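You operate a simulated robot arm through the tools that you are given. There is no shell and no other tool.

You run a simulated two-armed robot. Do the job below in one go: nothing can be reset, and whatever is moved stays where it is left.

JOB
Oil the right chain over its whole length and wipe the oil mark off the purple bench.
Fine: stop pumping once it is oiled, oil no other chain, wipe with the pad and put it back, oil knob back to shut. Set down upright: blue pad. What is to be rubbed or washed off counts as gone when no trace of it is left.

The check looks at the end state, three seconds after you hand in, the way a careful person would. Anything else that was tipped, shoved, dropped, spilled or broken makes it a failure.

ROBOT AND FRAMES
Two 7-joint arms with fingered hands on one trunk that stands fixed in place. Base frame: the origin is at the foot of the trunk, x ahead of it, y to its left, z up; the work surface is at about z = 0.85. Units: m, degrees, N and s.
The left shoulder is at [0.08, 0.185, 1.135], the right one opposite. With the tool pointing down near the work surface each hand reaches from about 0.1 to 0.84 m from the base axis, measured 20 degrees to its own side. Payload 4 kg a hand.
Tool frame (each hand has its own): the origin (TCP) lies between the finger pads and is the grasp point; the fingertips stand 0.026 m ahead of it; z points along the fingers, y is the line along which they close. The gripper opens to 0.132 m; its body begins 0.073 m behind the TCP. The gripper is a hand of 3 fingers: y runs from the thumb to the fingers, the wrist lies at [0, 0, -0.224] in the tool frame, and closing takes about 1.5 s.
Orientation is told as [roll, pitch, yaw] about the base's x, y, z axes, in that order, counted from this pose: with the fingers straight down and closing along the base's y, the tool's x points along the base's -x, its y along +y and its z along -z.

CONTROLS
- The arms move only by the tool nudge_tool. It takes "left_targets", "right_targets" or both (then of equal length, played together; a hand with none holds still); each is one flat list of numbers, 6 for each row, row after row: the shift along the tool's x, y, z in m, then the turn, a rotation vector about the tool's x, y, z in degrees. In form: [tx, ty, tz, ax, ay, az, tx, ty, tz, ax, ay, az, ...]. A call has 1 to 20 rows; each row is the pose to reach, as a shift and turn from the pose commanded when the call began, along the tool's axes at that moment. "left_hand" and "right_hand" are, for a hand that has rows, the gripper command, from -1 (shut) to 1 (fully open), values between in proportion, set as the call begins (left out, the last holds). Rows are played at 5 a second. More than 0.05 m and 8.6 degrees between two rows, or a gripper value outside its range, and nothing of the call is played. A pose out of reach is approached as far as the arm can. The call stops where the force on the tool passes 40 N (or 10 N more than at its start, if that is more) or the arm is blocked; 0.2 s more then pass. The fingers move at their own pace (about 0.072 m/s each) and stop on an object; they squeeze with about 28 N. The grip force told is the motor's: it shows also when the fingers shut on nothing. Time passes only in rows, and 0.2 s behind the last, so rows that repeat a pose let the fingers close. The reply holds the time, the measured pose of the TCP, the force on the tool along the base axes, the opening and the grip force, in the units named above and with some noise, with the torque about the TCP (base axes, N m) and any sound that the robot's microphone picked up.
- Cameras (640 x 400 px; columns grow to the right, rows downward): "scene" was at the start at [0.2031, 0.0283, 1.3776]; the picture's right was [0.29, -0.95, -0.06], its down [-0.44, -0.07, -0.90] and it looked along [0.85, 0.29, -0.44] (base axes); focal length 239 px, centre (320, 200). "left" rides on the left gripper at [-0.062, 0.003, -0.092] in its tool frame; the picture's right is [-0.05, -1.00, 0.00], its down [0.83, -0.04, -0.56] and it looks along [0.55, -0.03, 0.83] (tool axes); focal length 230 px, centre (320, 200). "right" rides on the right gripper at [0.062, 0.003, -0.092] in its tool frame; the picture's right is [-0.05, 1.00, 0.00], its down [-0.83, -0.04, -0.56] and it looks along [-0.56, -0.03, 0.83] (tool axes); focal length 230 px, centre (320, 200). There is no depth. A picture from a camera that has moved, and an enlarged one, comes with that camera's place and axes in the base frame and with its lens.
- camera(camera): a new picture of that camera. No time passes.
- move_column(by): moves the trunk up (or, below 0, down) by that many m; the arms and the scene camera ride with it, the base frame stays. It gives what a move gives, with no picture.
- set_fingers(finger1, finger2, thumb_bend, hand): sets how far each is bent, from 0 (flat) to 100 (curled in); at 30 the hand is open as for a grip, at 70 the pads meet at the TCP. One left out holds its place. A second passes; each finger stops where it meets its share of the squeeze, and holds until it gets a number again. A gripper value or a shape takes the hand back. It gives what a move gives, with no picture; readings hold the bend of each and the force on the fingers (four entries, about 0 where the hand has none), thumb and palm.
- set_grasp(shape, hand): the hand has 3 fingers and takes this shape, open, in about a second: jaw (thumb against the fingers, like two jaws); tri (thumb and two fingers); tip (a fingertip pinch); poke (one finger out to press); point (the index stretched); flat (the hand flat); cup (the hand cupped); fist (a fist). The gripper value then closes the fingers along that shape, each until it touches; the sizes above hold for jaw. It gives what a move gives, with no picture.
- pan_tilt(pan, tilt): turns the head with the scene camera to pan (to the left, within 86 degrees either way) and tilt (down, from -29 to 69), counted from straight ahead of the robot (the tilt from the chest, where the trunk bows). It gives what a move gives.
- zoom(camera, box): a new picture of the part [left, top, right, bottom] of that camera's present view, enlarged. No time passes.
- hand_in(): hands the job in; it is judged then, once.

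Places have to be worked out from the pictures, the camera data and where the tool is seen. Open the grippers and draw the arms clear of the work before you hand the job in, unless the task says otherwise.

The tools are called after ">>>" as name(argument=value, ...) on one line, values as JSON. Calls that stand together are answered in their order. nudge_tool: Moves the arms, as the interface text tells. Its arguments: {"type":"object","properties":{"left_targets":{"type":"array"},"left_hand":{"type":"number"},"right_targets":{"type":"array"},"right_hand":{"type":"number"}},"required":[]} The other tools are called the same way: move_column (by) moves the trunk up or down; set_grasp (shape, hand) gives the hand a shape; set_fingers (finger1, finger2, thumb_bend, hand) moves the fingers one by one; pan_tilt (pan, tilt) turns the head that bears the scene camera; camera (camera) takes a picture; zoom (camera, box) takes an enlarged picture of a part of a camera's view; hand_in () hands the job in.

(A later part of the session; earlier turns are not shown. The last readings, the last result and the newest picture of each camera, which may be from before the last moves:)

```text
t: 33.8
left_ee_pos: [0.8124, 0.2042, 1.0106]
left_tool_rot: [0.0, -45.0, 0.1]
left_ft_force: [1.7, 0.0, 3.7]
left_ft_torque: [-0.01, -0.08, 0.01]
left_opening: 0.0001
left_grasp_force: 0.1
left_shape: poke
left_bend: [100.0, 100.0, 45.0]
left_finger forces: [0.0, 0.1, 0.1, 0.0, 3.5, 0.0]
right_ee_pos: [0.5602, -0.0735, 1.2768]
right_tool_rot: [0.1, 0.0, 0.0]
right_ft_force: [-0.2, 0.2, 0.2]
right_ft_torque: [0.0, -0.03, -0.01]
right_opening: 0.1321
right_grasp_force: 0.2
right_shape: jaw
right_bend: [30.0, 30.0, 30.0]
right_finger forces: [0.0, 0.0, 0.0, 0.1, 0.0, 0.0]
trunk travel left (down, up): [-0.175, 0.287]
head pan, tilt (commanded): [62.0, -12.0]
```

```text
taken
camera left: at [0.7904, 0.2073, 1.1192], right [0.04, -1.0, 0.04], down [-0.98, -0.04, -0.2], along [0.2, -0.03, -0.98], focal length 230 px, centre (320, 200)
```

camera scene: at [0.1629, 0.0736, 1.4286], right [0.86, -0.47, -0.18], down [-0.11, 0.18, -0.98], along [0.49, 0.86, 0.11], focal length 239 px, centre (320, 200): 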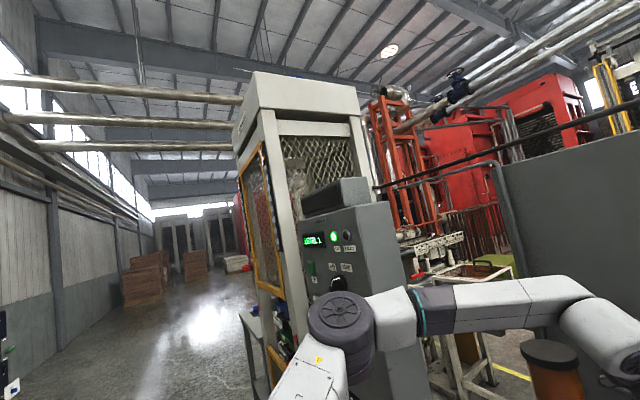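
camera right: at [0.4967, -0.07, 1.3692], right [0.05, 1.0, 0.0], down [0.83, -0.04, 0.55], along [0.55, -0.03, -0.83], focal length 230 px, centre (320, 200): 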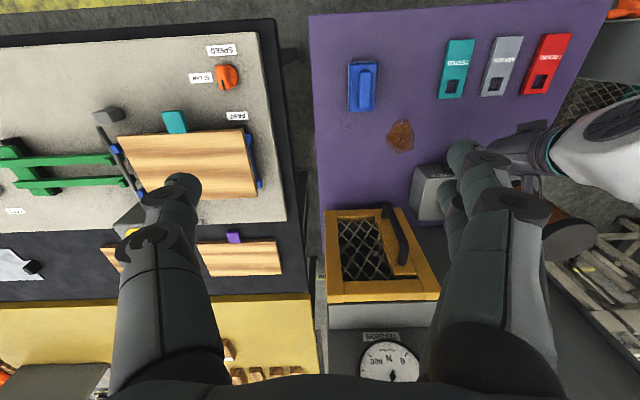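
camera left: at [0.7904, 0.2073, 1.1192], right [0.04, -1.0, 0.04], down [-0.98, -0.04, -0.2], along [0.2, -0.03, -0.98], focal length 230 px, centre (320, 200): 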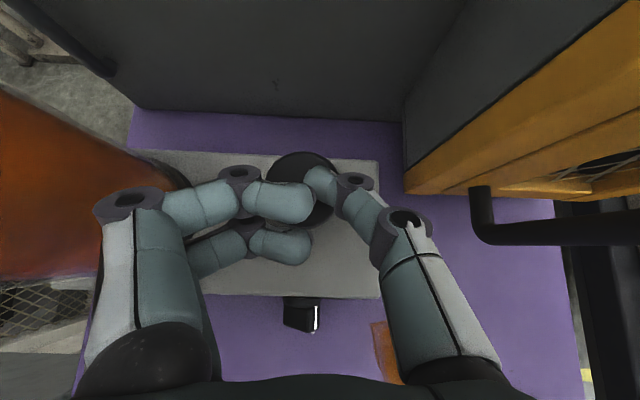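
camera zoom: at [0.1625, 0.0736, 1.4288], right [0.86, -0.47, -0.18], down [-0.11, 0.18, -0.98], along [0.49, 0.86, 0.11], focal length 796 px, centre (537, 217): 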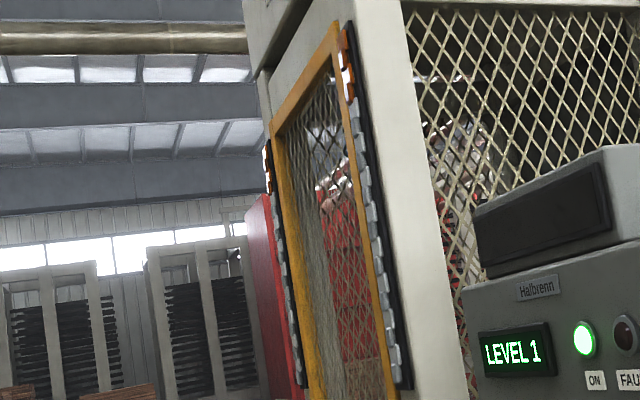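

Contact began at TCP z≈1.011 with 3.7 N. I continue the stroke downwards.

>>> nudge_tool(left_targets=[0.0028, 0, 0.0028, 0, 0, 0, 0.0057, 0, 0.0057, 0, 0, 0, 0.0085, 0, 0.0085, 0, 0, 0, 0.0113, 0, 0.0113, 0, 0, 0])

>>> zoom(camera="scene", box=[225, 135, 285, 255])

>>> camera(camera="left")

```text
t: 34.8
left_ee_pos: [0.8122, 0.2043, 0.9976]
left_tool_rot: [-0.1, -45.4, 0.1]
left_ft_force: [2.8, 1.1, 14.8]
left_ft_torque: [0.09, -0.22, 0.06]
left_opening: 0.0
left_grasp_force: 0.0
left_shape: poke
left_bend: [100.0, 100.0, 45.0]
left_finger forces: [0.1, 0.0, 0.0, 0.1, 14.8, 0.1]
right_ee_pos: [0.5564, -0.0735, 1.2786]
right_tool_rot: [0.0, -0.1, -0.1]
right_ft_force: [-0.9, -0.6, 0.0]
right_ft_torque: [0.0, -0.01, -0.01]
right_opening: 0.1318
right_grasp_force: 0.1
right_shape: jaw
right_bend: [30.0, 30.0, 30.0]
right_finger forces: [0.1, 0.1, 0.0, 0.0, 0.1, 0.0]
trunk travel left (down, up): [-0.175, 0.287]
head pan, tilt (commanded): [62.0, -12.0]
```

```text
3.33 times, centred on (255, 195) of scene
camera zoom: at [0.1606, 0.0732, 1.4293], right [0.86, -0.47, -0.18], down [-0.11, 0.18, -0.98], along [0.49, 0.86, 0.11], focal length 796 px, centre (537, 217)
```

zoom: 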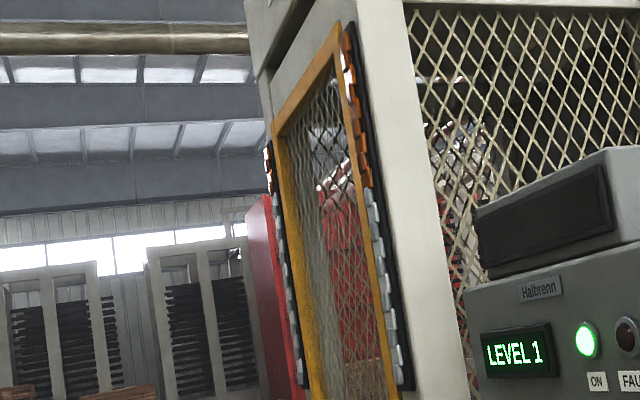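

```text
taken
camera left: at [0.7892, 0.2064, 1.1067], right [0.04, -1.0, 0.04], down [-0.98, -0.04, -0.2], along [0.2, -0.03, -0.98], focal length 230 px, centre (320, 200)
```

left: 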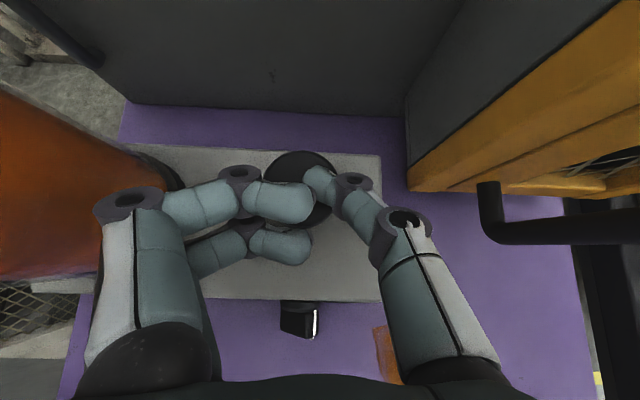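

The right chain's orange (oiled) run grew from 3 links to about 6, so orange is oil and each stroke adds some links. I zoom in to count.

>>> zoom(camera="scene", box=[245, 138, 275, 198])

>>> zoom(camera="scene", box=[250, 190, 280, 260])

```text
6.67 times, centred on (260, 168) of scene
camera zoom: at [0.1606, 0.0732, 1.4293], right [0.86, -0.47, -0.18], down [-0.11, 0.18, -0.98], along [0.49, 0.86, 0.11], focal length 1591 px, centre (720, 413)
```

zoom: 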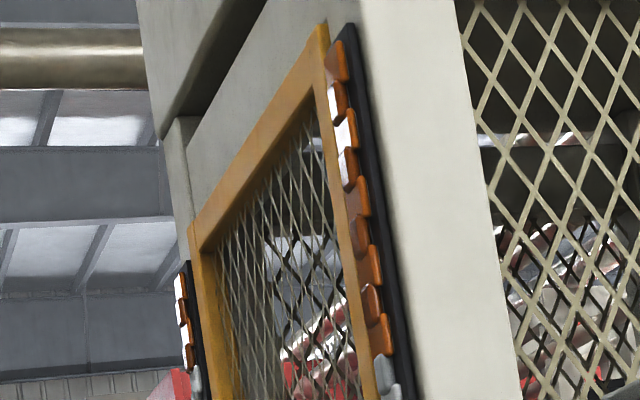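

```text
5.71 times, centred on (265, 225) of scene
camera zoom: at [0.1606, 0.0732, 1.4293], right [0.86, -0.47, -0.18], down [-0.11, 0.18, -0.98], along [0.49, 0.86, 0.11], focal length 1364 px, centre (634, 57)
```

zoom: 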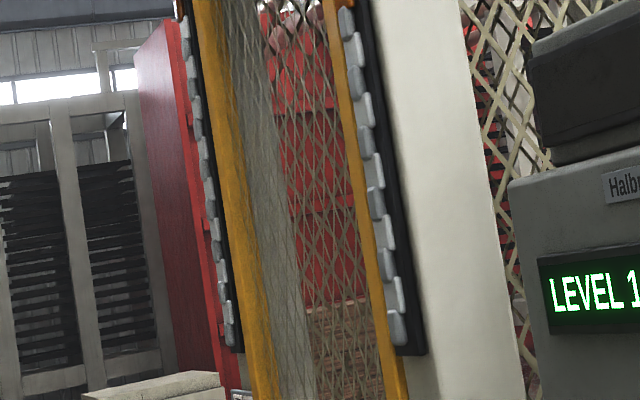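

Right chain: 9 of about 20 half-links are oiled (from 4). I press slightly further to learn whether the dose depends on depth.

>>> nudge_tool(left_targets=[0.0014, 0, 0.0014, 0, 0, 0, 0.0028, 0, 0.0028, 0, 0, 0])

>>> zoom(camera="scene", box=[245, 138, 275, 198])

>>> zoom(camera="scene", box=[250, 190, 280, 260])

```text
t: 35.4
left_ee_pos: [0.8118, 0.2024, 0.9971]
left_tool_rot: [-0.1, -45.7, 0.0]
left_ft_force: [6.8, -1.1, 29.7]
left_ft_torque: [0.09, -0.56, -0.02]
left_opening: 0.0
left_grasp_force: 0.0
left_shape: poke
left_bend: [100.0, 100.0, 46.0]
left_finger forces: [0.0, 0.0, 0.0, 0.2, 29.3, 0.1]
right_ee_pos: [0.5566, -0.0742, 1.2776]
right_tool_rot: [0.1, -0.2, 0.0]
right_ft_force: [1.0, -0.3, -0.6]
right_ft_torque: [0.01, -0.03, 0.03]
right_opening: 0.1318
right_grasp_force: 0.0
right_shape: jaw
right_bend: [30.0, 30.0, 30.0]
right_finger forces: [0.0, 0.1, 0.0, 0.0, 0.1, 0.1]
trunk travel left (down, up): [-0.175, 0.287]
head pan, tilt (commanded): [62.0, -12.0]
```

```text
6.67 times, centred on (260, 168) of scene
camera zoom: at [0.1591, 0.0724, 1.4296], right [0.86, -0.47, -0.18], down [-0.11, 0.18, -0.98], along [0.49, 0.86, 0.11], focal length 1591 px, centre (720, 413)
```

zoom: 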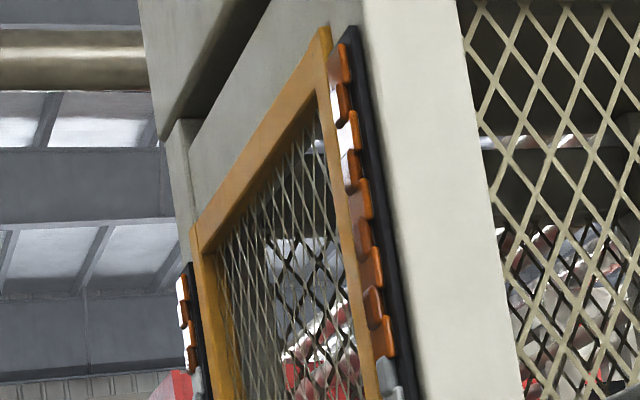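

```text
5.71 times, centred on (265, 225) of scene
camera zoom: at [0.1591, 0.0724, 1.4296], right [0.86, -0.47, -0.18], down [-0.11, 0.18, -0.98], along [0.49, 0.86, 0.11], focal length 1364 px, centre (634, 57)
```

zoom: 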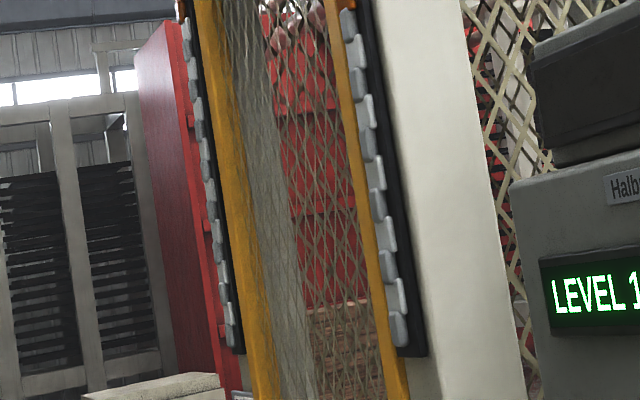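

The plunger bottomed out (30 N) with no further change: 9 links, so one stroke = about 5 links. I release fully upwards and check.

>>> nudge_tool(left_targets=[-0.008, 0, -0.008, 0, 0, 0, -0.016, 0, -0.016, 0, 0, 0, -0.026, 0, -0.026, 0, 0, 0, -0.026, 0, -0.026, 0, 0, 0])

>>> zoom(camera="scene", box=[245, 138, 275, 198])

>>> zoom(camera="scene", box=[250, 190, 280, 260])

>>> camera(camera="left")

```text
t: 36.4
left_ee_pos: [0.8127, 0.2071, 1.0243]
left_tool_rot: [0.0, -44.8, 0.0]
left_ft_force: [0.6, -0.1, -0.7]
left_ft_torque: [0.01, 0.03, -0.01]
left_opening: 0.0002
left_grasp_force: 0.1
left_shape: poke
left_bend: [100.0, 100.0, 45.0]
left_finger forces: [0.0, 0.0, 0.0, 0.0, 0.0, 0.0]
right_ee_pos: [0.56, -0.0732, 1.2755]
right_tool_rot: [0.0, 0.2, 0.1]
right_ft_force: [0.2, 0.3, 0.5]
right_ft_torque: [-0.01, 0.03, -0.02]
right_opening: 0.132
right_grasp_force: 0.0
right_shape: jaw
right_bend: [30.0, 30.0, 30.0]
right_finger forces: [0.0, 0.0, 0.1, 0.0, 0.0, 0.1]
trunk travel left (down, up): [-0.175, 0.287]
head pan, tilt (commanded): [62.0, -12.0]
```

```text
6.67 times, centred on (260, 168) of scene
camera zoom: at [0.1632, 0.0738, 1.4285], right [0.86, -0.47, -0.18], down [-0.11, 0.18, -0.98], along [0.49, 0.86, 0.11], focal length 1591 px, centre (720, 413)
```

zoom: 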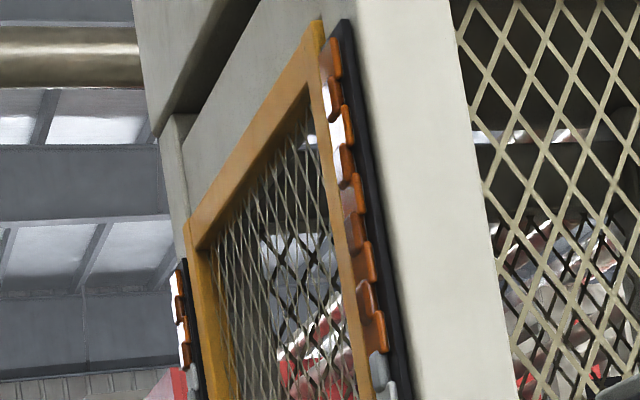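

```text
5.71 times, centred on (265, 225) of scene
camera zoom: at [0.1632, 0.0738, 1.4285], right [0.86, -0.47, -0.18], down [-0.11, 0.18, -0.98], along [0.49, 0.86, 0.11], focal length 1364 px, centre (634, 57)
```

zoom: 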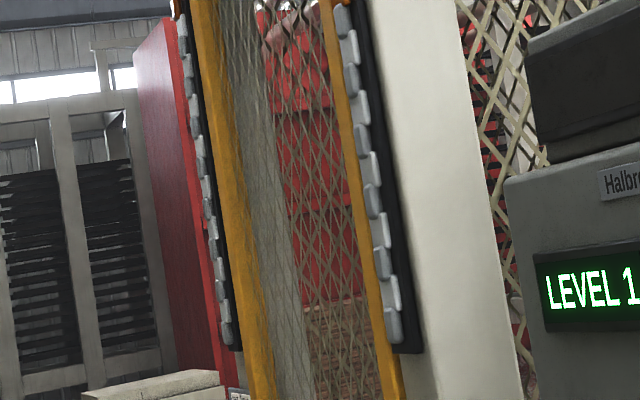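

```text
taken
camera left: at [0.7902, 0.2074, 1.1332], right [0.04, -1.0, 0.04], down [-0.98, -0.04, -0.19], along [0.19, -0.03, -0.98], focal length 230 px, centre (320, 200)
```

left: 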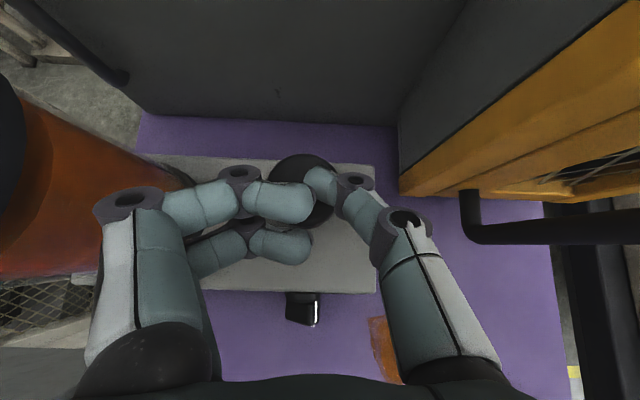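

Still 9 oiled on the right, left chain unchanged at 4. Second stroke: press to the same depth and release.

>>> nudge_tool(left_targets=[0.008, 0, 0.008, 0, 0, 0, 0.014, 0, 0.014, 0, 0, 0, 0.0185, 0, 0.0185, 0, 0, 0, 0.0235, 0, 0.0235, 0, 0, 0, 0.0235, 0, 0.0235, 0, 0, 0, 0.015, 0, 0.015, 0, 0, 0, 0.007, 0, 0.007, 0, 0, 0, 0, 0, 0, 0, 0, 0])

>>> zoom(camera="scene", box=[245, 138, 275, 198])

>>> zoom(camera="scene", box=[250, 190, 280, 260])

```text
t: 38.2
left_ee_pos: [0.8117, 0.2048, 1.0252]
left_tool_rot: [0.0, -44.8, 0.1]
left_ft_force: [-0.4, -0.5, 0.1]
left_ft_torque: [0.0, -0.04, 0.0]
left_opening: 0.0001
left_grasp_force: 0.1
left_shape: poke
left_bend: [100.0, 100.0, 45.0]
left_finger forces: [0.0, 0.0, 0.0, 0.0, 0.0, 0.0]
right_ee_pos: [0.5591, -0.0728, 1.2751]
right_tool_rot: [-0.1, 0.1, -0.1]
right_ft_force: [-1.1, -0.4, 0.4]
right_ft_torque: [-0.03, -0.01, -0.03]
right_opening: 0.1318
right_grasp_force: 0.0
right_shape: jaw
right_bend: [30.0, 30.0, 30.0]
right_finger forces: [0.1, 0.1, 0.0, 0.0, 0.0, 0.0]
trunk travel left (down, up): [-0.175, 0.287]
head pan, tilt (commanded): [62.0, -12.0]
```

```text
6.67 times, centred on (260, 168) of scene
camera zoom: at [0.1631, 0.0737, 1.4285], right [0.86, -0.47, -0.18], down [-0.11, 0.18, -0.98], along [0.49, 0.86, 0.11], focal length 1591 px, centre (720, 413)
```

zoom: 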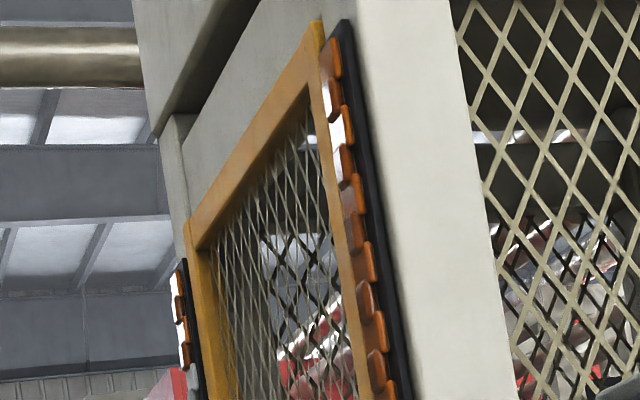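

```text
5.71 times, centred on (265, 225) of scene
camera zoom: at [0.1631, 0.0737, 1.4285], right [0.86, -0.47, -0.18], down [-0.11, 0.18, -0.98], along [0.49, 0.86, 0.11], focal length 1364 px, centre (634, 57)
```

zoom: 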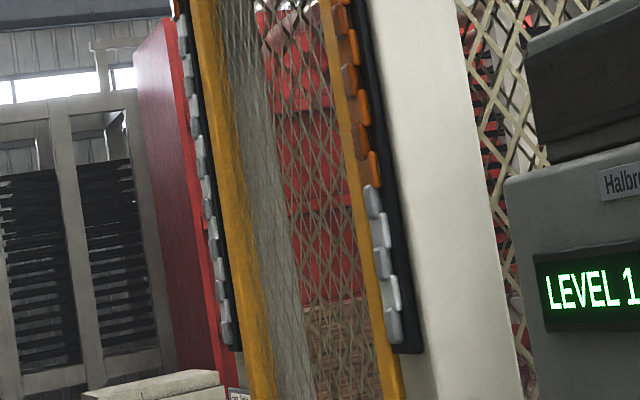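

Second stroke advanced the oil further: about 5 grey links remain. Third stroke now.

>>> nudge_tool(left_targets=[0.008, 0, 0.008, 0, 0, 0, 0.014, 0, 0.014, 0, 0, 0, 0.0185, 0, 0.0185, 0, 0, 0, 0.0235, 0, 0.0235, 0, 0, 0, 0.0235, 0, 0.0235, 0, 0, 0, 0.015, 0, 0.015, 0, 0, 0, 0.007, 0, 0.007, 0, 0, 0, 0, 0, 0, 0, 0, 0])

>>> zoom(camera="scene", box=[245, 138, 275, 198])

>>> zoom(camera="scene", box=[250, 190, 280, 260])

```text
t: 40.0
left_ee_pos: [0.8123, 0.2058, 1.0242]
left_tool_rot: [0.0, -44.8, 0.0]
left_ft_force: [0.1, 0.2, 0.6]
left_ft_torque: [0.02, 0.05, 0.02]
left_opening: 0.0
left_grasp_force: 0.1
left_shape: poke
left_bend: [100.0, 100.0, 45.0]
left_finger forces: [0.0, 0.1, 0.0, 0.1, 0.0, 0.1]
right_ee_pos: [0.5595, -0.0725, 1.2764]
right_tool_rot: [0.0, 0.1, 0.0]
right_ft_force: [0.8, 0.4, -0.4]
right_ft_torque: [-0.03, 0.01, -0.01]
right_opening: 0.1319
right_grasp_force: 0.0
right_shape: jaw
right_bend: [30.0, 30.0, 30.0]
right_finger forces: [0.1, 0.0, 0.1, 0.1, 0.0, 0.0]
trunk travel left (down, up): [-0.175, 0.287]
head pan, tilt (commanded): [62.0, -12.0]
```

```text
6.67 times, centred on (260, 168) of scene
camera zoom: at [0.1631, 0.0738, 1.4285], right [0.86, -0.47, -0.18], down [-0.11, 0.18, -0.98], along [0.49, 0.86, 0.11], focal length 1591 px, centre (720, 413)
```

zoom: 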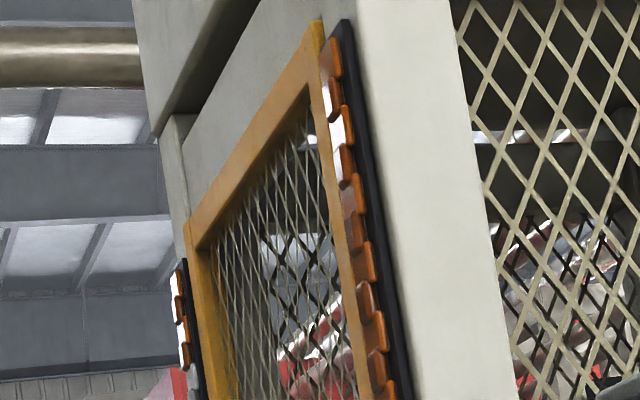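

```text
5.71 times, centred on (265, 225) of scene
camera zoom: at [0.1631, 0.0738, 1.4285], right [0.86, -0.47, -0.18], down [-0.11, 0.18, -0.98], along [0.49, 0.86, 0.11], focal length 1364 px, centre (634, 57)
```

zoom: 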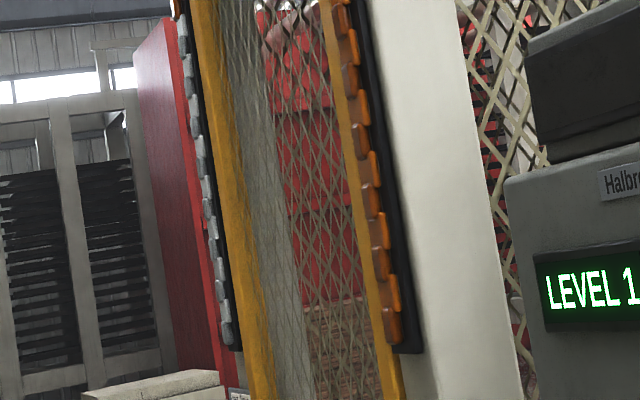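

The right chain now looks orange to its bottom end. I zoom tighter on every part to be sure that no grey link is left, and that the left chain is unchanged.

>>> zoom(camera="scene", box=[258, 215, 278, 255])

>>> zoom(camera="scene", box=[250, 180, 275, 220])

>>> zoom(camera="scene", box=[232, 170, 257, 260])

```text
10.00 times, centred on (268, 235) of scene
camera zoom: at [0.1631, 0.0738, 1.4285], right [0.86, -0.47, -0.18], down [-0.11, 0.18, -0.98], along [0.49, 0.86, 0.11], focal length 2387 px, centre (840, -150)
```

zoom: 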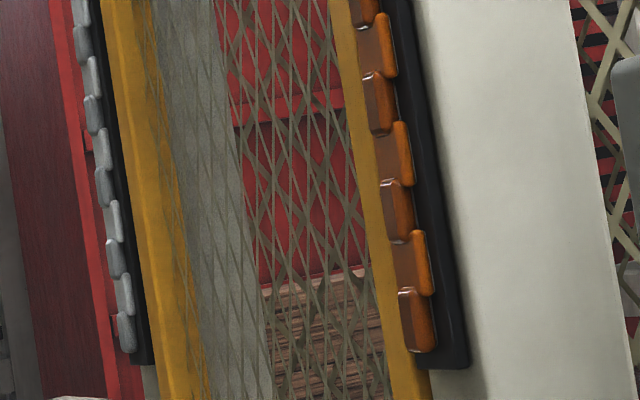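

```text
10.00 times, centred on (262, 200) of scene
camera zoom: at [0.1631, 0.0738, 1.4285], right [0.86, -0.47, -0.18], down [-0.11, 0.18, -0.98], along [0.49, 0.86, 0.11], focal length 2387 px, centre (895, 200)
```

zoom: 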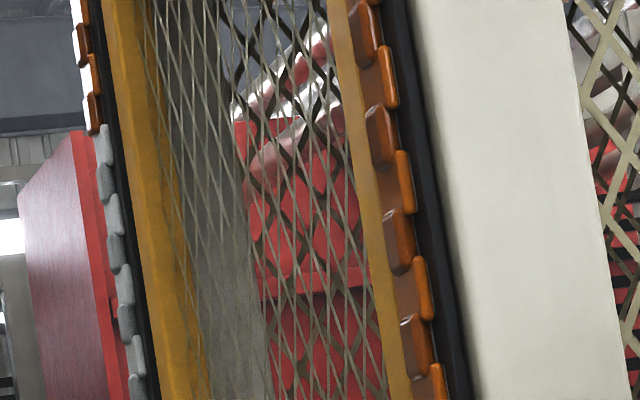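

```text
4.44 times, centred on (244, 215) of scene
camera zoom: at [0.1631, 0.0738, 1.4285], right [0.86, -0.47, -0.18], down [-0.11, 0.18, -0.98], along [0.49, 0.86, 0.11], focal length 1061 px, centre (656, 133)
```

zoom: 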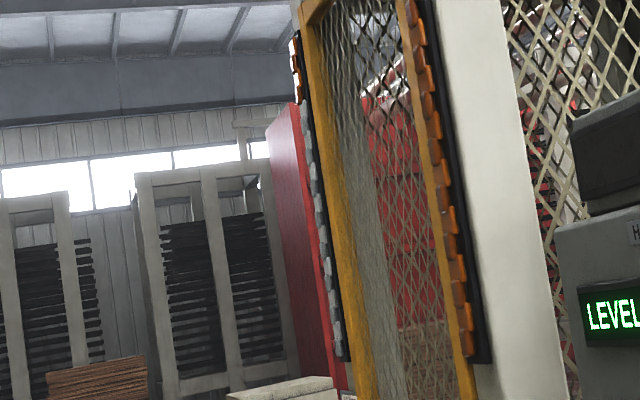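

The right chain is fully oiled, the left chain unchanged (4 links). I stop pumping and retreat up and back from the plunger, then turn the head back to the bench.

>>> nudge_tool(left_targets=[-0.0283, 0, -0.0283, 0, 0, 0, -0.0036, 0, -0.0531, 0, 0, 0, 0.0212, 0, -0.0778, 0, 0, 0, 0.0459, 0, -0.1026, 0, 0, 0, 0.0707, 0, -0.1273, 0, 0, 0])

>>> pan_tilt(pan=15, tilt=28)

>>> camera(camera="left")

>>> camera(camera="scene")

```text
t: 41.2
left_ee_pos: [0.6705, 0.2044, 1.0682]
left_tool_rot: [0.0, -45.1, -0.1]
left_ft_force: [-0.1, -0.8, 0.5]
left_ft_torque: [0.0, -0.03, -0.02]
left_opening: 0.0
left_grasp_force: 0.0
left_shape: poke
left_bend: [100.0, 100.0, 45.0]
left_finger forces: [0.0, 0.0, 0.1, 0.0, 0.0, 0.1]
right_ee_pos: [0.5577, -0.0722, 1.2772]
right_tool_rot: [0.0, 0.1, 0.1]
right_ft_force: [-0.2, 0.0, 0.5]
right_ft_torque: [-0.01, -0.03, -0.02]
right_opening: 0.1318
right_grasp_force: 0.0
right_shape: jaw
right_bend: [30.0, 30.0, 30.0]
right_finger forces: [0.0, 0.1, 0.0, 0.0, 0.0, 0.0]
trunk travel left (down, up): [-0.175, 0.287]
head pan, tilt (commanded): [62.0, -12.0]
```

```text
t: 42.4
left_ee_pos: [0.6712, 0.2056, 1.0676]
left_tool_rot: [0.0, -45.0, 0.0]
left_ft_force: [-0.9, 1.1, 0.2]
left_ft_torque: [-0.03, 0.01, 0.0]
left_opening: 0.0002
left_grasp_force: 0.0
left_shape: poke
left_bend: [100.0, 100.0, 45.0]
left_finger forces: [0.0, 0.1, 0.0, 0.1, 0.1, 0.0]
right_ee_pos: [0.5598, -0.0725, 1.2764]
right_tool_rot: [0.0, 0.1, 0.0]
right_ft_force: [-0.3, 0.3, -0.2]
right_ft_torque: [0.03, -0.02, 0.01]
right_opening: 0.1317
right_grasp_force: 0.1
right_shape: jaw
right_bend: [30.0, 30.0, 30.0]
right_finger forces: [0.0, 0.1, 0.0, 0.0, 0.0, 0.0]
trunk travel left (down, up): [-0.175, 0.287]
head pan, tilt (commanded): [15.0, 28.0]
```

```text
taken
camera left: at [0.6496, 0.2069, 1.1759], right [0.04, -1.0, 0.04], down [-0.98, -0.04, -0.19], along [0.2, -0.03, -0.98], focal length 230 px, centre (320, 200)
```

left: 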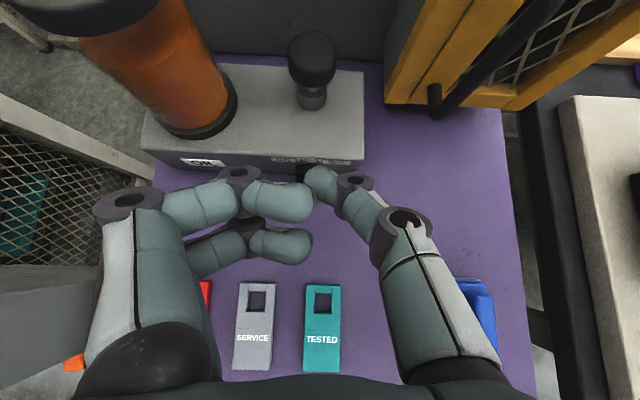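

```text
taken
camera scene: at [0.1975, 0.0242, 1.3566], right [0.25, -0.97, -0.05], down [-0.63, -0.12, -0.77], along [0.74, 0.23, -0.64], focal length 239 px, centre (320, 200)
```

scene: 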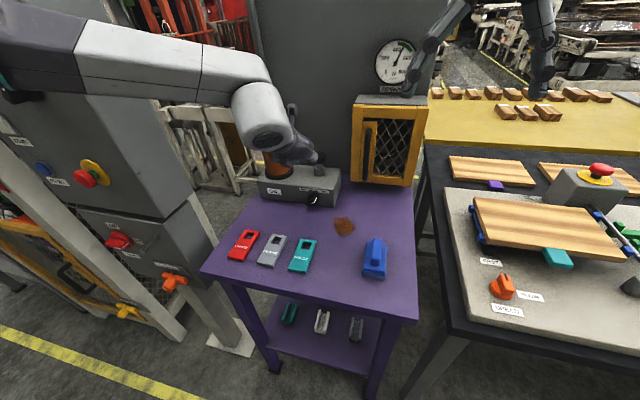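

I move the thumb to the right-hand side of the knob at a low height, staying back at x≈0.655 first, and look.

>>> nudge_tool(left_targets=[0.0269, -0.015, 0.0193, 0, 0, 0, 0.0537, -0.03, 0.0387, 0, 0, 0, 0.0806, -0.045, 0.058, 0, 0, 0, 0.109, -0.045, 0.0865, 0, 0, 0, 0.1375, -0.045, 0.1149, 0, 0, 0])

>>> camera(camera="left")

>>> zoom(camera="scene", box=[250, 150, 390, 260])

```text
t: 43.6
left_ee_pos: [0.6555, 0.1594, 0.8865]
left_tool_rot: [-0.1, -45.1, 0.1]
left_ft_force: [0.2, -0.3, 0.6]
left_ft_torque: [-0.01, 0.0, 0.0]
left_opening: 0.0
left_grasp_force: 0.0
left_shape: poke
left_bend: [100.0, 100.0, 45.0]
left_finger forces: [0.0, 0.0, 0.0, 0.1, 0.0, 0.0]
right_ee_pos: [0.5605, -0.0725, 1.2759]
right_tool_rot: [-0.1, 0.0, 0.0]
right_ft_force: [1.1, -0.5, -0.7]
right_ft_torque: [-0.01, 0.01, 0.03]
right_opening: 0.1319
right_grasp_force: 0.1
right_shape: jaw
right_bend: [30.0, 30.0, 30.0]
right_finger forces: [0.1, 0.1, 0.0, 0.0, 0.0, 0.1]
trunk travel left (down, up): [-0.175, 0.287]
head pan, tilt (commanded): [15.0, 28.0]
```

```text
taken
camera left: at [0.6339, 0.1621, 0.9951], right [0.04, -1.0, 0.04], down [-0.98, -0.04, -0.19], along [0.2, -0.03, -0.98], focal length 230 px, centre (320, 200)
```

left: 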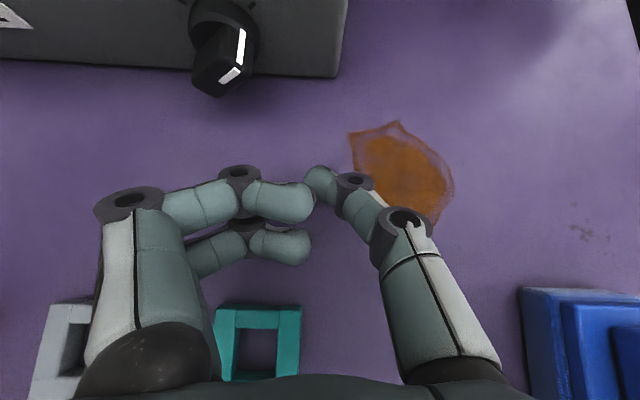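

```text
3.64 times, centred on (320, 205) of scene
camera zoom: at [0.1988, 0.0246, 1.3562], right [0.25, -0.97, -0.05], down [-0.63, -0.12, -0.77], along [0.74, 0.23, -0.64], focal length 868 px, centre (320, 182)
```

zoom: 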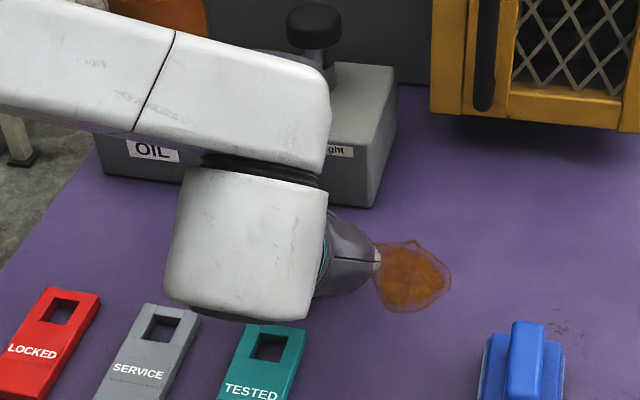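

The knob's front is well visible now. I zoom to get the bar's position relative to the thumb.

>>> zoom(camera="left", box=[170, 0, 350, 120])

```text
3.33 times, centred on (260, 60) of left
camera zoom: at [0.6339, 0.1621, 0.9951], right [0.04, -1.0, 0.04], down [-0.98, -0.04, -0.19], along [0.2, -0.03, -0.98], focal length 767 px, centre (520, 667)
```

zoom: 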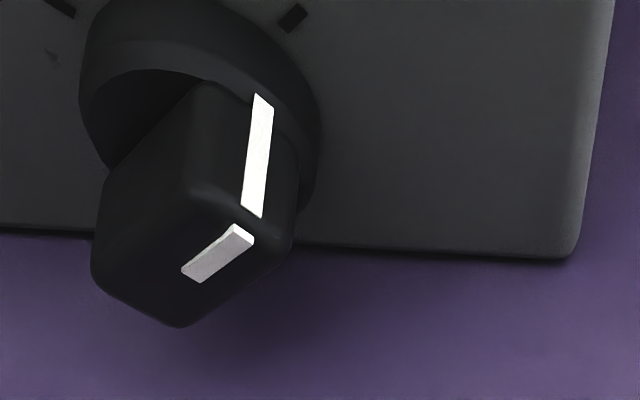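

Axis confirmed at y≈0.213, z≈0.888, bar front at x≈0.7186. I slide the thumb in to just below the tipped-over top end of the bar (approach from the right).

>>> nudge_tool(left_targets=[-0.0212, 0.003, 0.0212, 0, 0, 0, -0.0429, 0.005, 0.0429, 0, 0, 0, -0.0429, 0.018, 0.0429, 0, 0, 0, -0.0429, 0.0339, 0.0429, 0, 0, 0])

>>> zoom(camera="left", box=[220, 80, 420, 220])

```text
t: 44.6
left_ee_pos: [0.7152, 0.1941, 0.89]
left_tool_rot: [0.0, -45.3, 0.1]
left_ft_force: [-2.5, -1.2, 15.5]
left_ft_torque: [0.27, -0.06, 0.02]
left_opening: 0.0
left_grasp_force: 0.0
left_shape: poke
left_bend: [100.0, 100.0, 45.0]
left_finger forces: [12.0, 0.1, 0.0, 0.0, 3.3, 0.1]
right_ee_pos: [0.5575, -0.0736, 1.2786]
right_tool_rot: [0.1, -0.1, 0.0]
right_ft_force: [-0.1, 0.8, 0.0]
right_ft_torque: [-0.01, -0.02, 0.0]
right_opening: 0.1319
right_grasp_force: 0.0
right_shape: jaw
right_bend: [30.0, 30.0, 30.0]
right_finger forces: [0.1, 0.0, 0.1, 0.0, 0.1, 0.1]
trunk travel left (down, up): [-0.175, 0.287]
head pan, tilt (commanded): [15.0, 28.0]
```

```text
2.86 times, centred on (320, 150) of left
camera zoom: at [0.6941, 0.1963, 0.9993], right [0.04, -1.0, 0.04], down [-0.98, -0.04, -0.2], along [0.2, -0.03, -0.98], focal length 657 px, centre (320, 343)
```

zoom: 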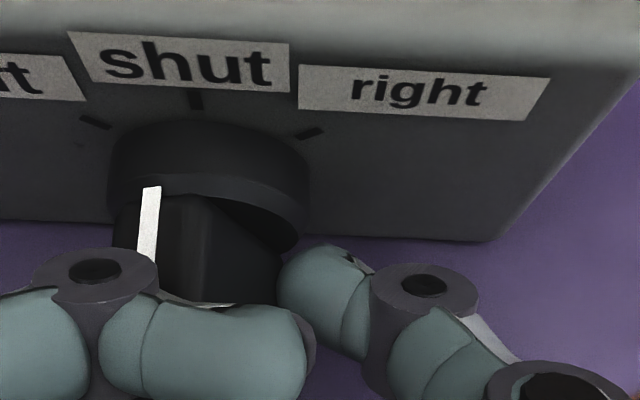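

Finger 1's curled knuckle touched the bar and swept it past shut to the left side (no pumping, so no oil went there). I back straight out and look.

>>> nudge_tool(left_targets=[0.0, 0, -0.014, 0, 0, 0, 0.0106, 0, -0.0318, 0, 0, 0, 0.0318, 0, -0.053, 0, 0, 0])

>>> camera(camera="left")

>>> zoom(camera="left", box=[240, 0, 420, 120])

```text
t: 45.4
left_ee_pos: [0.6575, 0.194, 0.9039]
left_tool_rot: [0.0, -45.1, 0.0]
left_ft_force: [0.4, -0.7, -0.3]
left_ft_torque: [0.01, 0.0, 0.02]
left_opening: 0.0
left_grasp_force: 0.1
left_shape: poke
left_bend: [100.0, 100.0, 45.0]
left_finger forces: [0.0, 0.1, 0.1, 0.0, 0.0, 0.0]
right_ee_pos: [0.5588, -0.0728, 1.2759]
right_tool_rot: [0.0, 0.1, -0.1]
right_ft_force: [0.8, 0.1, -0.4]
right_ft_torque: [-0.01, -0.02, 0.01]
right_opening: 0.1321
right_grasp_force: 0.1
right_shape: jaw
right_bend: [30.0, 30.0, 30.0]
right_finger forces: [0.1, 0.1, 0.1, 0.0, 0.1, 0.0]
trunk travel left (down, up): [-0.175, 0.287]
head pan, tilt (commanded): [15.0, 28.0]
```

```text
taken
camera left: at [0.635, 0.1951, 1.0119], right [0.04, -1.0, 0.04], down [-0.98, -0.04, -0.19], along [0.2, -0.03, -0.98], focal length 230 px, centre (320, 200)
```

left: 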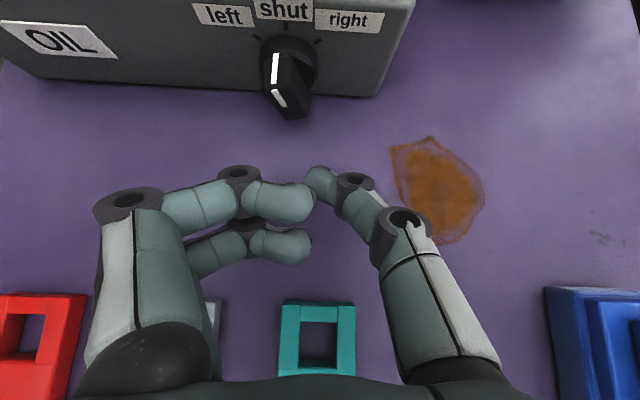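

```text
3.33 times, centred on (330, 60) of left
camera zoom: at [0.635, 0.1951, 1.0119], right [0.04, -1.0, 0.04], down [-0.98, -0.04, -0.19], along [0.2, -0.03, -0.98], focal length 767 px, centre (287, 667)
```

zoom: 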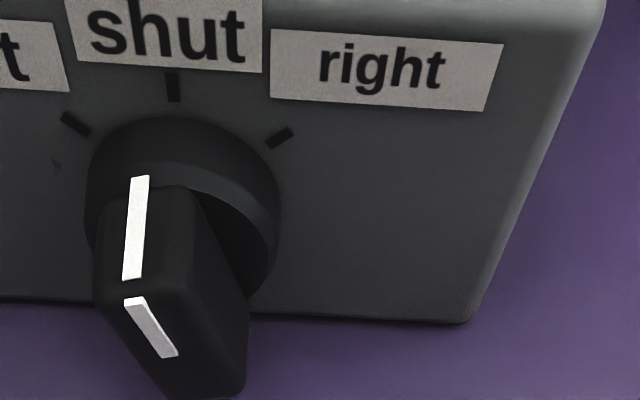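

The pointer rests at about -20° (towards left). I lift away, change to the jaw shape with a 50 mm gap, and go back to the push that worked: finger 1 on the left side of the bar's top, pushing towards -y.

>>> nudge_tool(left_targets=[-0.0204, 0.008, -0.0131, 0, 6.67, 0, -0.0408, 0.016, -0.0262, 0, 13.33, 0, -0.0612, 0.024, -0.0393, 0, 20, 0])

>>> set_grasp(shape="jaw", hand="left")

>>> nudge_tool(left_targets=[0, 0, 0, 0, 0, 0, 0, 0, 0, 0, 0, 0, 0, 0, 0, 0, 0, 0, 0, 0, 0, 0, 0, 0, 0, 0, 0, 0, 0, 0], left_hand=-0.242)

>>> zoom(camera="left", box=[220, 50, 420, 190])

```text
t: 46.2
left_ee_pos: [0.6725, 0.2167, 0.974]
left_tool_rot: [-0.1, -25.0, 0.1]
left_ft_force: [-0.3, -0.3, 0.1]
left_ft_torque: [0.0, 0.02, 0.0]
left_opening: 0.0
left_grasp_force: 0.0
left_shape: poke
left_bend: [100.0, 100.0, 45.0]
left_finger forces: [0.0, 0.0, 0.0, 0.0, 0.0, 0.0]
right_ee_pos: [0.561, -0.0731, 1.2757]
right_tool_rot: [0.0, 0.1, 0.0]
right_ft_force: [-0.2, 0.4, 0.5]
right_ft_torque: [0.03, 0.0, 0.0]
right_opening: 0.1318
right_grasp_force: 0.0
right_shape: jaw
right_bend: [30.0, 30.0, 30.0]
right_finger forces: [0.0, 0.1, 0.0, 0.0, 0.0, 0.0]
trunk travel left (down, up): [-0.175, 0.287]
head pan, tilt (commanded): [15.0, 28.0]
```

```text
t: 47.1
left_ee_pos: [0.6735, 0.218, 0.9734]
left_tool_rot: [0.0, -25.0, 0.0]
left_ft_force: [0.0, -0.2, -0.4]
left_ft_torque: [0.0, -0.05, 0.0]
left_opening: 0.1317
left_grasp_force: 0.1
left_shape: jaw
left_bend: [30.0, 30.0, 30.0]
left_finger forces: [0.1, 0.0, 0.1, 0.0, 0.1, 0.1]
right_ee_pos: [0.561, -0.0733, 1.276]
right_tool_rot: [0.0, 0.0, 0.0]
right_ft_force: [-0.6, -0.3, 0.2]
right_ft_torque: [-0.01, 0.03, 0.01]
right_opening: 0.1322
right_grasp_force: 0.0
right_shape: jaw
right_bend: [30.0, 30.0, 30.0]
right_finger forces: [0.0, 0.0, 0.1, 0.1, 0.1, 0.0]
trunk travel left (down, up): [-0.175, 0.287]
head pan, tilt (commanded): [15.0, 28.0]
```

```text
t: 48.3
left_ee_pos: [0.6732, 0.2182, 0.9732]
left_tool_rot: [0.0, -25.0, 0.0]
left_ft_force: [0.2, -0.7, 1.0]
left_ft_torque: [-0.03, 0.0, -0.01]
left_opening: 0.0506
left_grasp_force: 0.0
left_shape: jaw
left_bend: [73.0, 73.0, 70.0]
left_finger forces: [0.0, 0.0, 0.0, 0.0, 0.1, 0.1]
right_ee_pos: [0.5585, -0.0734, 1.2762]
right_tool_rot: [0.0, 0.1, 0.0]
right_ft_force: [0.4, 0.3, 0.2]
right_ft_torque: [0.01, 0.01, -0.02]
right_opening: 0.1316
right_grasp_force: 0.0
right_shape: jaw
right_bend: [30.0, 30.0, 30.0]
right_finger forces: [0.0, 0.1, 0.0, 0.1, 0.0, 0.0]
trunk travel left (down, up): [-0.175, 0.287]
head pan, tilt (commanded): [15.0, 28.0]
```

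```text
2.86 times, centred on (320, 120) of left
camera zoom: at [0.6891, 0.2197, 1.083], right [0.05, -1.0, 0.02], down [-0.99, -0.04, 0.15], along [-0.15, -0.03, -0.99], focal length 657 px, centre (320, 429)
```

zoom: 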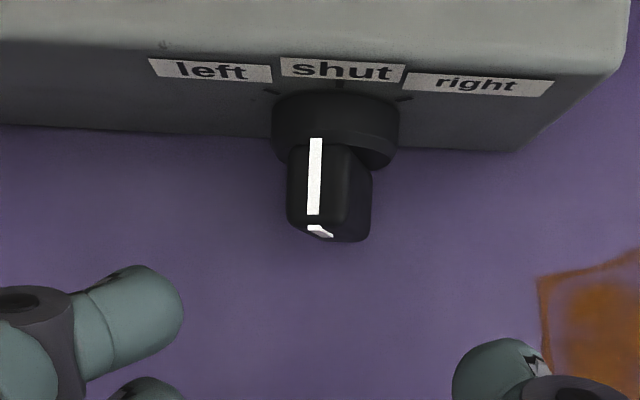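

The bar rests at about -20° and is held by friction. I go down beside it and push gently towards upright.

>>> nudge_tool(left_targets=[0, 0, 0.025, 0, 0, 0, 0, 0, 0.05, 0, 0, 0, 0.0001, 0, 0.0719, 0, 0, 0, 0.0001, -0.008, 0.0719, 0, 0, 0, 0.0001, -0.013, 0.0719, 0, 0, 0, 0.0001, -0.017, 0.0719, 0, 0, 0, 0.0001, -0.021, 0.0719, 0, 0, 0])

>>> zoom(camera="left", box=[200, 80, 400, 220])

```text
t: 49.9
left_ee_pos: [0.7034, 0.1969, 0.9092]
left_tool_rot: [-0.1, -25.0, 0.0]
left_ft_force: [0.7, 0.6, 0.0]
left_ft_torque: [0.01, 0.02, 0.02]
left_opening: 0.0511
left_grasp_force: 0.1
left_shape: jaw
left_bend: [73.0, 73.0, 70.0]
left_finger forces: [0.4, 0.0, 0.0, 0.0, 0.0, 0.1]
right_ee_pos: [0.5593, -0.0736, 1.2757]
right_tool_rot: [0.0, 0.0, 0.0]
right_ft_force: [0.6, 0.1, -0.4]
right_ft_torque: [0.0, 0.01, 0.01]
right_opening: 0.132
right_grasp_force: 0.0
right_shape: jaw
right_bend: [30.0, 30.0, 30.0]
right_finger forces: [0.0, 0.0, 0.0, 0.0, 0.0, 0.1]
trunk travel left (down, up): [-0.175, 0.287]
head pan, tilt (commanded): [15.0, 28.0]
```

```text
2.86 times, centred on (300, 150) of left
camera zoom: at [0.7191, 0.199, 1.0186], right [0.05, -1.0, 0.02], down [-0.99, -0.04, 0.15], along [-0.15, -0.03, -0.99], focal length 657 px, centre (377, 343)
```

zoom: 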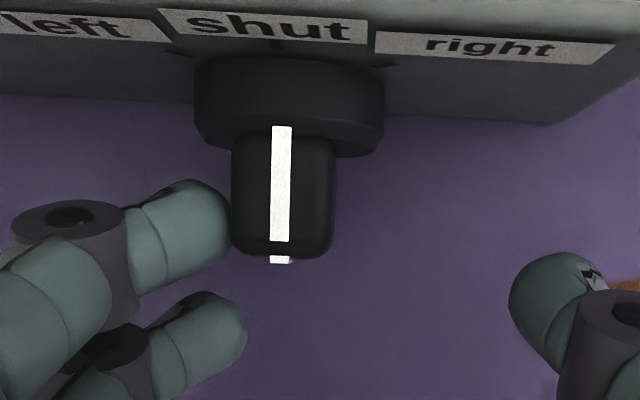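

The pointer looks upright now, with almost no force. I back off to the same viewpoint as the earlier "shut" picture to compare exactly.

>>> nudge_tool(left_targets=[0, 0.0161, 0, 0, 0, 0, -0.001, 0.0161, -0.025, 0, 0, 0, -0.0025, 0.0161, -0.0659, 0, 0, 0])

>>> zoom(camera="left", box=[260, 60, 400, 150])

>>> zoom(camera="scene", box=[280, 160, 340, 220])

```text
t: 50.7
left_ee_pos: [0.6748, 0.2133, 0.9708]
left_tool_rot: [-0.1, -25.1, 0.0]
left_ft_force: [-0.5, 0.5, -0.4]
left_ft_torque: [0.0, -0.02, -0.05]
left_opening: 0.0502
left_grasp_force: 0.0
left_shape: jaw
left_bend: [73.0, 73.0, 70.0]
left_finger forces: [0.1, 0.1, 0.0, 0.1, 0.0, 0.0]
right_ee_pos: [0.5579, -0.0737, 1.2775]
right_tool_rot: [0.0, 0.0, 0.0]
right_ft_force: [-0.1, 0.7, -0.5]
right_ft_torque: [0.0, -0.02, -0.03]
right_opening: 0.132
right_grasp_force: 0.0
right_shape: jaw
right_bend: [30.0, 30.0, 30.0]
right_finger forces: [0.0, 0.0, 0.0, 0.0, 0.0, 0.1]
trunk travel left (down, up): [-0.175, 0.287]
head pan, tilt (commanded): [15.0, 28.0]
```

```text
4.44 times, centred on (330, 105) of left
camera zoom: at [0.6918, 0.2143, 1.0809], right [0.05, -1.0, 0.02], down [-0.99, -0.04, 0.15], along [-0.15, -0.03, -0.99], focal length 1022 px, centre (276, 622)
```

zoom: 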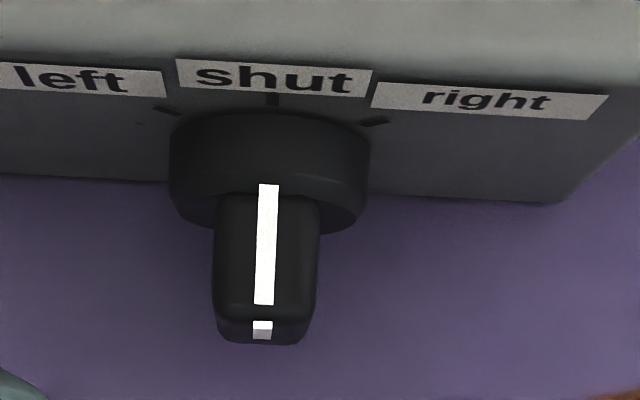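

```text
6.67 times, centred on (310, 190) of scene
camera zoom: at [0.1957, 0.0237, 1.357], right [0.25, -0.97, -0.05], down [-0.63, -0.12, -0.77], along [0.74, 0.23, -0.64], focal length 1591 px, centre (387, 267)
```

zoom: 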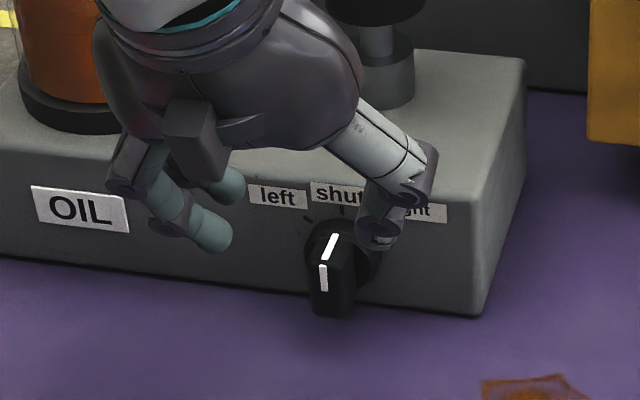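

The pointer is exactly as in the original "shut" view, so the knob is back to shut. I withdraw the left arm, opening the hand, to roughly its starting place.

>>> nudge_tool(left_targets=[0.0104, 0.0152, -0.0356, 0, 2.5, 0, 0.0208, 0.0304, -0.0713, 0, 5, 0, 0.0312, 0.0456, -0.1069, 0, 7.5, 0, 0.0416, 0.0608, -0.1426, 0, 10, 0, 0.0521, 0.076, -0.1782, 0, 12.5, 0, 0.0625, 0.0912, -0.2138, 0, 15, 0, 0.0729, 0.1064, -0.2495, 0, 17.5, 0, 0.0833, 0.1216, -0.2851, 0, 20, 0, 0.0937, 0.1368, -0.3208, 0, 22.5, 0, 0.1041, 0.152, -0.3564, 0, 25, 0], left_hand=1.0)

>>> pan_tilt(pan=5, tilt=35)

>>> camera(camera="scene")

>>> camera(camera="right")

```text
t: 52.9
left_ee_pos: [0.4311, 0.3654, 1.2493]
left_tool_rot: [-0.1, 0.1, 0.0]
left_ft_force: [0.1, 1.0, -0.1]
left_ft_torque: [-0.02, -0.02, 0.02]
left_opening: 0.1319
left_grasp_force: 0.0
left_shape: jaw
left_bend: [30.0, 30.0, 30.0]
left_finger forces: [0.1, 0.0, 0.0, 0.0, 0.0, 0.0]
right_ee_pos: [0.5576, -0.0728, 1.2756]
right_tool_rot: [-0.1, 0.0, 0.1]
right_ft_force: [-0.4, 0.8, -0.3]
right_ft_torque: [-0.01, -0.02, -0.02]
right_opening: 0.132
right_grasp_force: 0.1
right_shape: jaw
right_bend: [30.0, 30.0, 30.0]
right_finger forces: [0.0, 0.0, 0.0, 0.0, 0.1, 0.0]
trunk travel left (down, up): [-0.175, 0.287]
head pan, tilt (commanded): [15.0, 28.0]
```

```text
t: 53.6
left_ee_pos: [0.4337, 0.365, 1.2486]
left_tool_rot: [0.0, -0.1, 0.1]
left_ft_force: [0.3, -0.3, 0.1]
left_ft_torque: [0.03, 0.0, 0.0]
left_opening: 0.132
left_grasp_force: 0.1
left_shape: jaw
left_bend: [30.0, 30.0, 30.0]
left_finger forces: [0.0, 0.1, 0.1, 0.1, 0.0, 0.1]
right_ee_pos: [0.5601, -0.0725, 1.2757]
right_tool_rot: [-0.1, 0.2, 0.0]
right_ft_force: [0.4, 0.5, -0.8]
right_ft_torque: [0.02, -0.02, -0.01]
right_opening: 0.1319
right_grasp_force: 0.0
right_shape: jaw
right_bend: [30.0, 30.0, 30.0]
right_finger forces: [0.1, 0.1, 0.1, 0.0, 0.1, 0.1]
trunk travel left (down, up): [-0.175, 0.287]
head pan, tilt (commanded): [5.0, 35.0]
```

```text
taken
camera scene: at [0.1951, 0.0083, 1.3458], right [0.09, -1.0, -0.02], down [-0.73, -0.05, -0.68], along [0.68, 0.07, -0.73], focal length 239 px, centre (320, 200)
```

scene: 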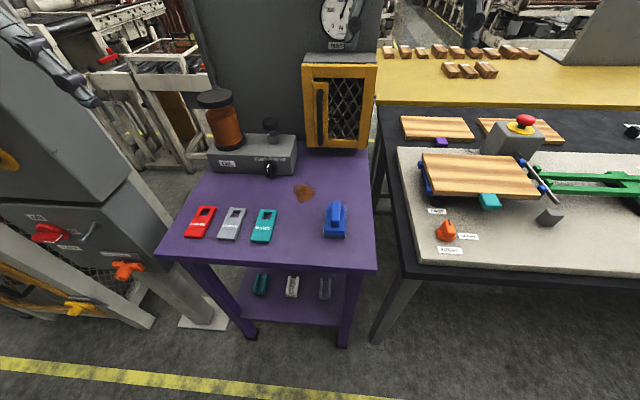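

```text
taken
camera right: at [0.4976, -0.07, 1.3688], right [0.05, 1.0, 0.0], down [0.83, -0.04, 0.55], along [0.55, -0.03, -0.83], focal length 230 px, centre (320, 200)
```

right: 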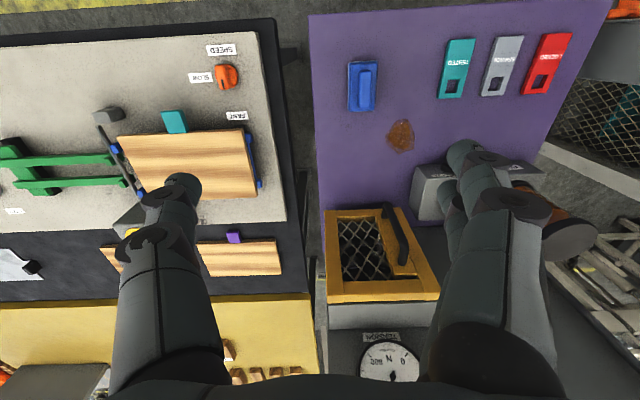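

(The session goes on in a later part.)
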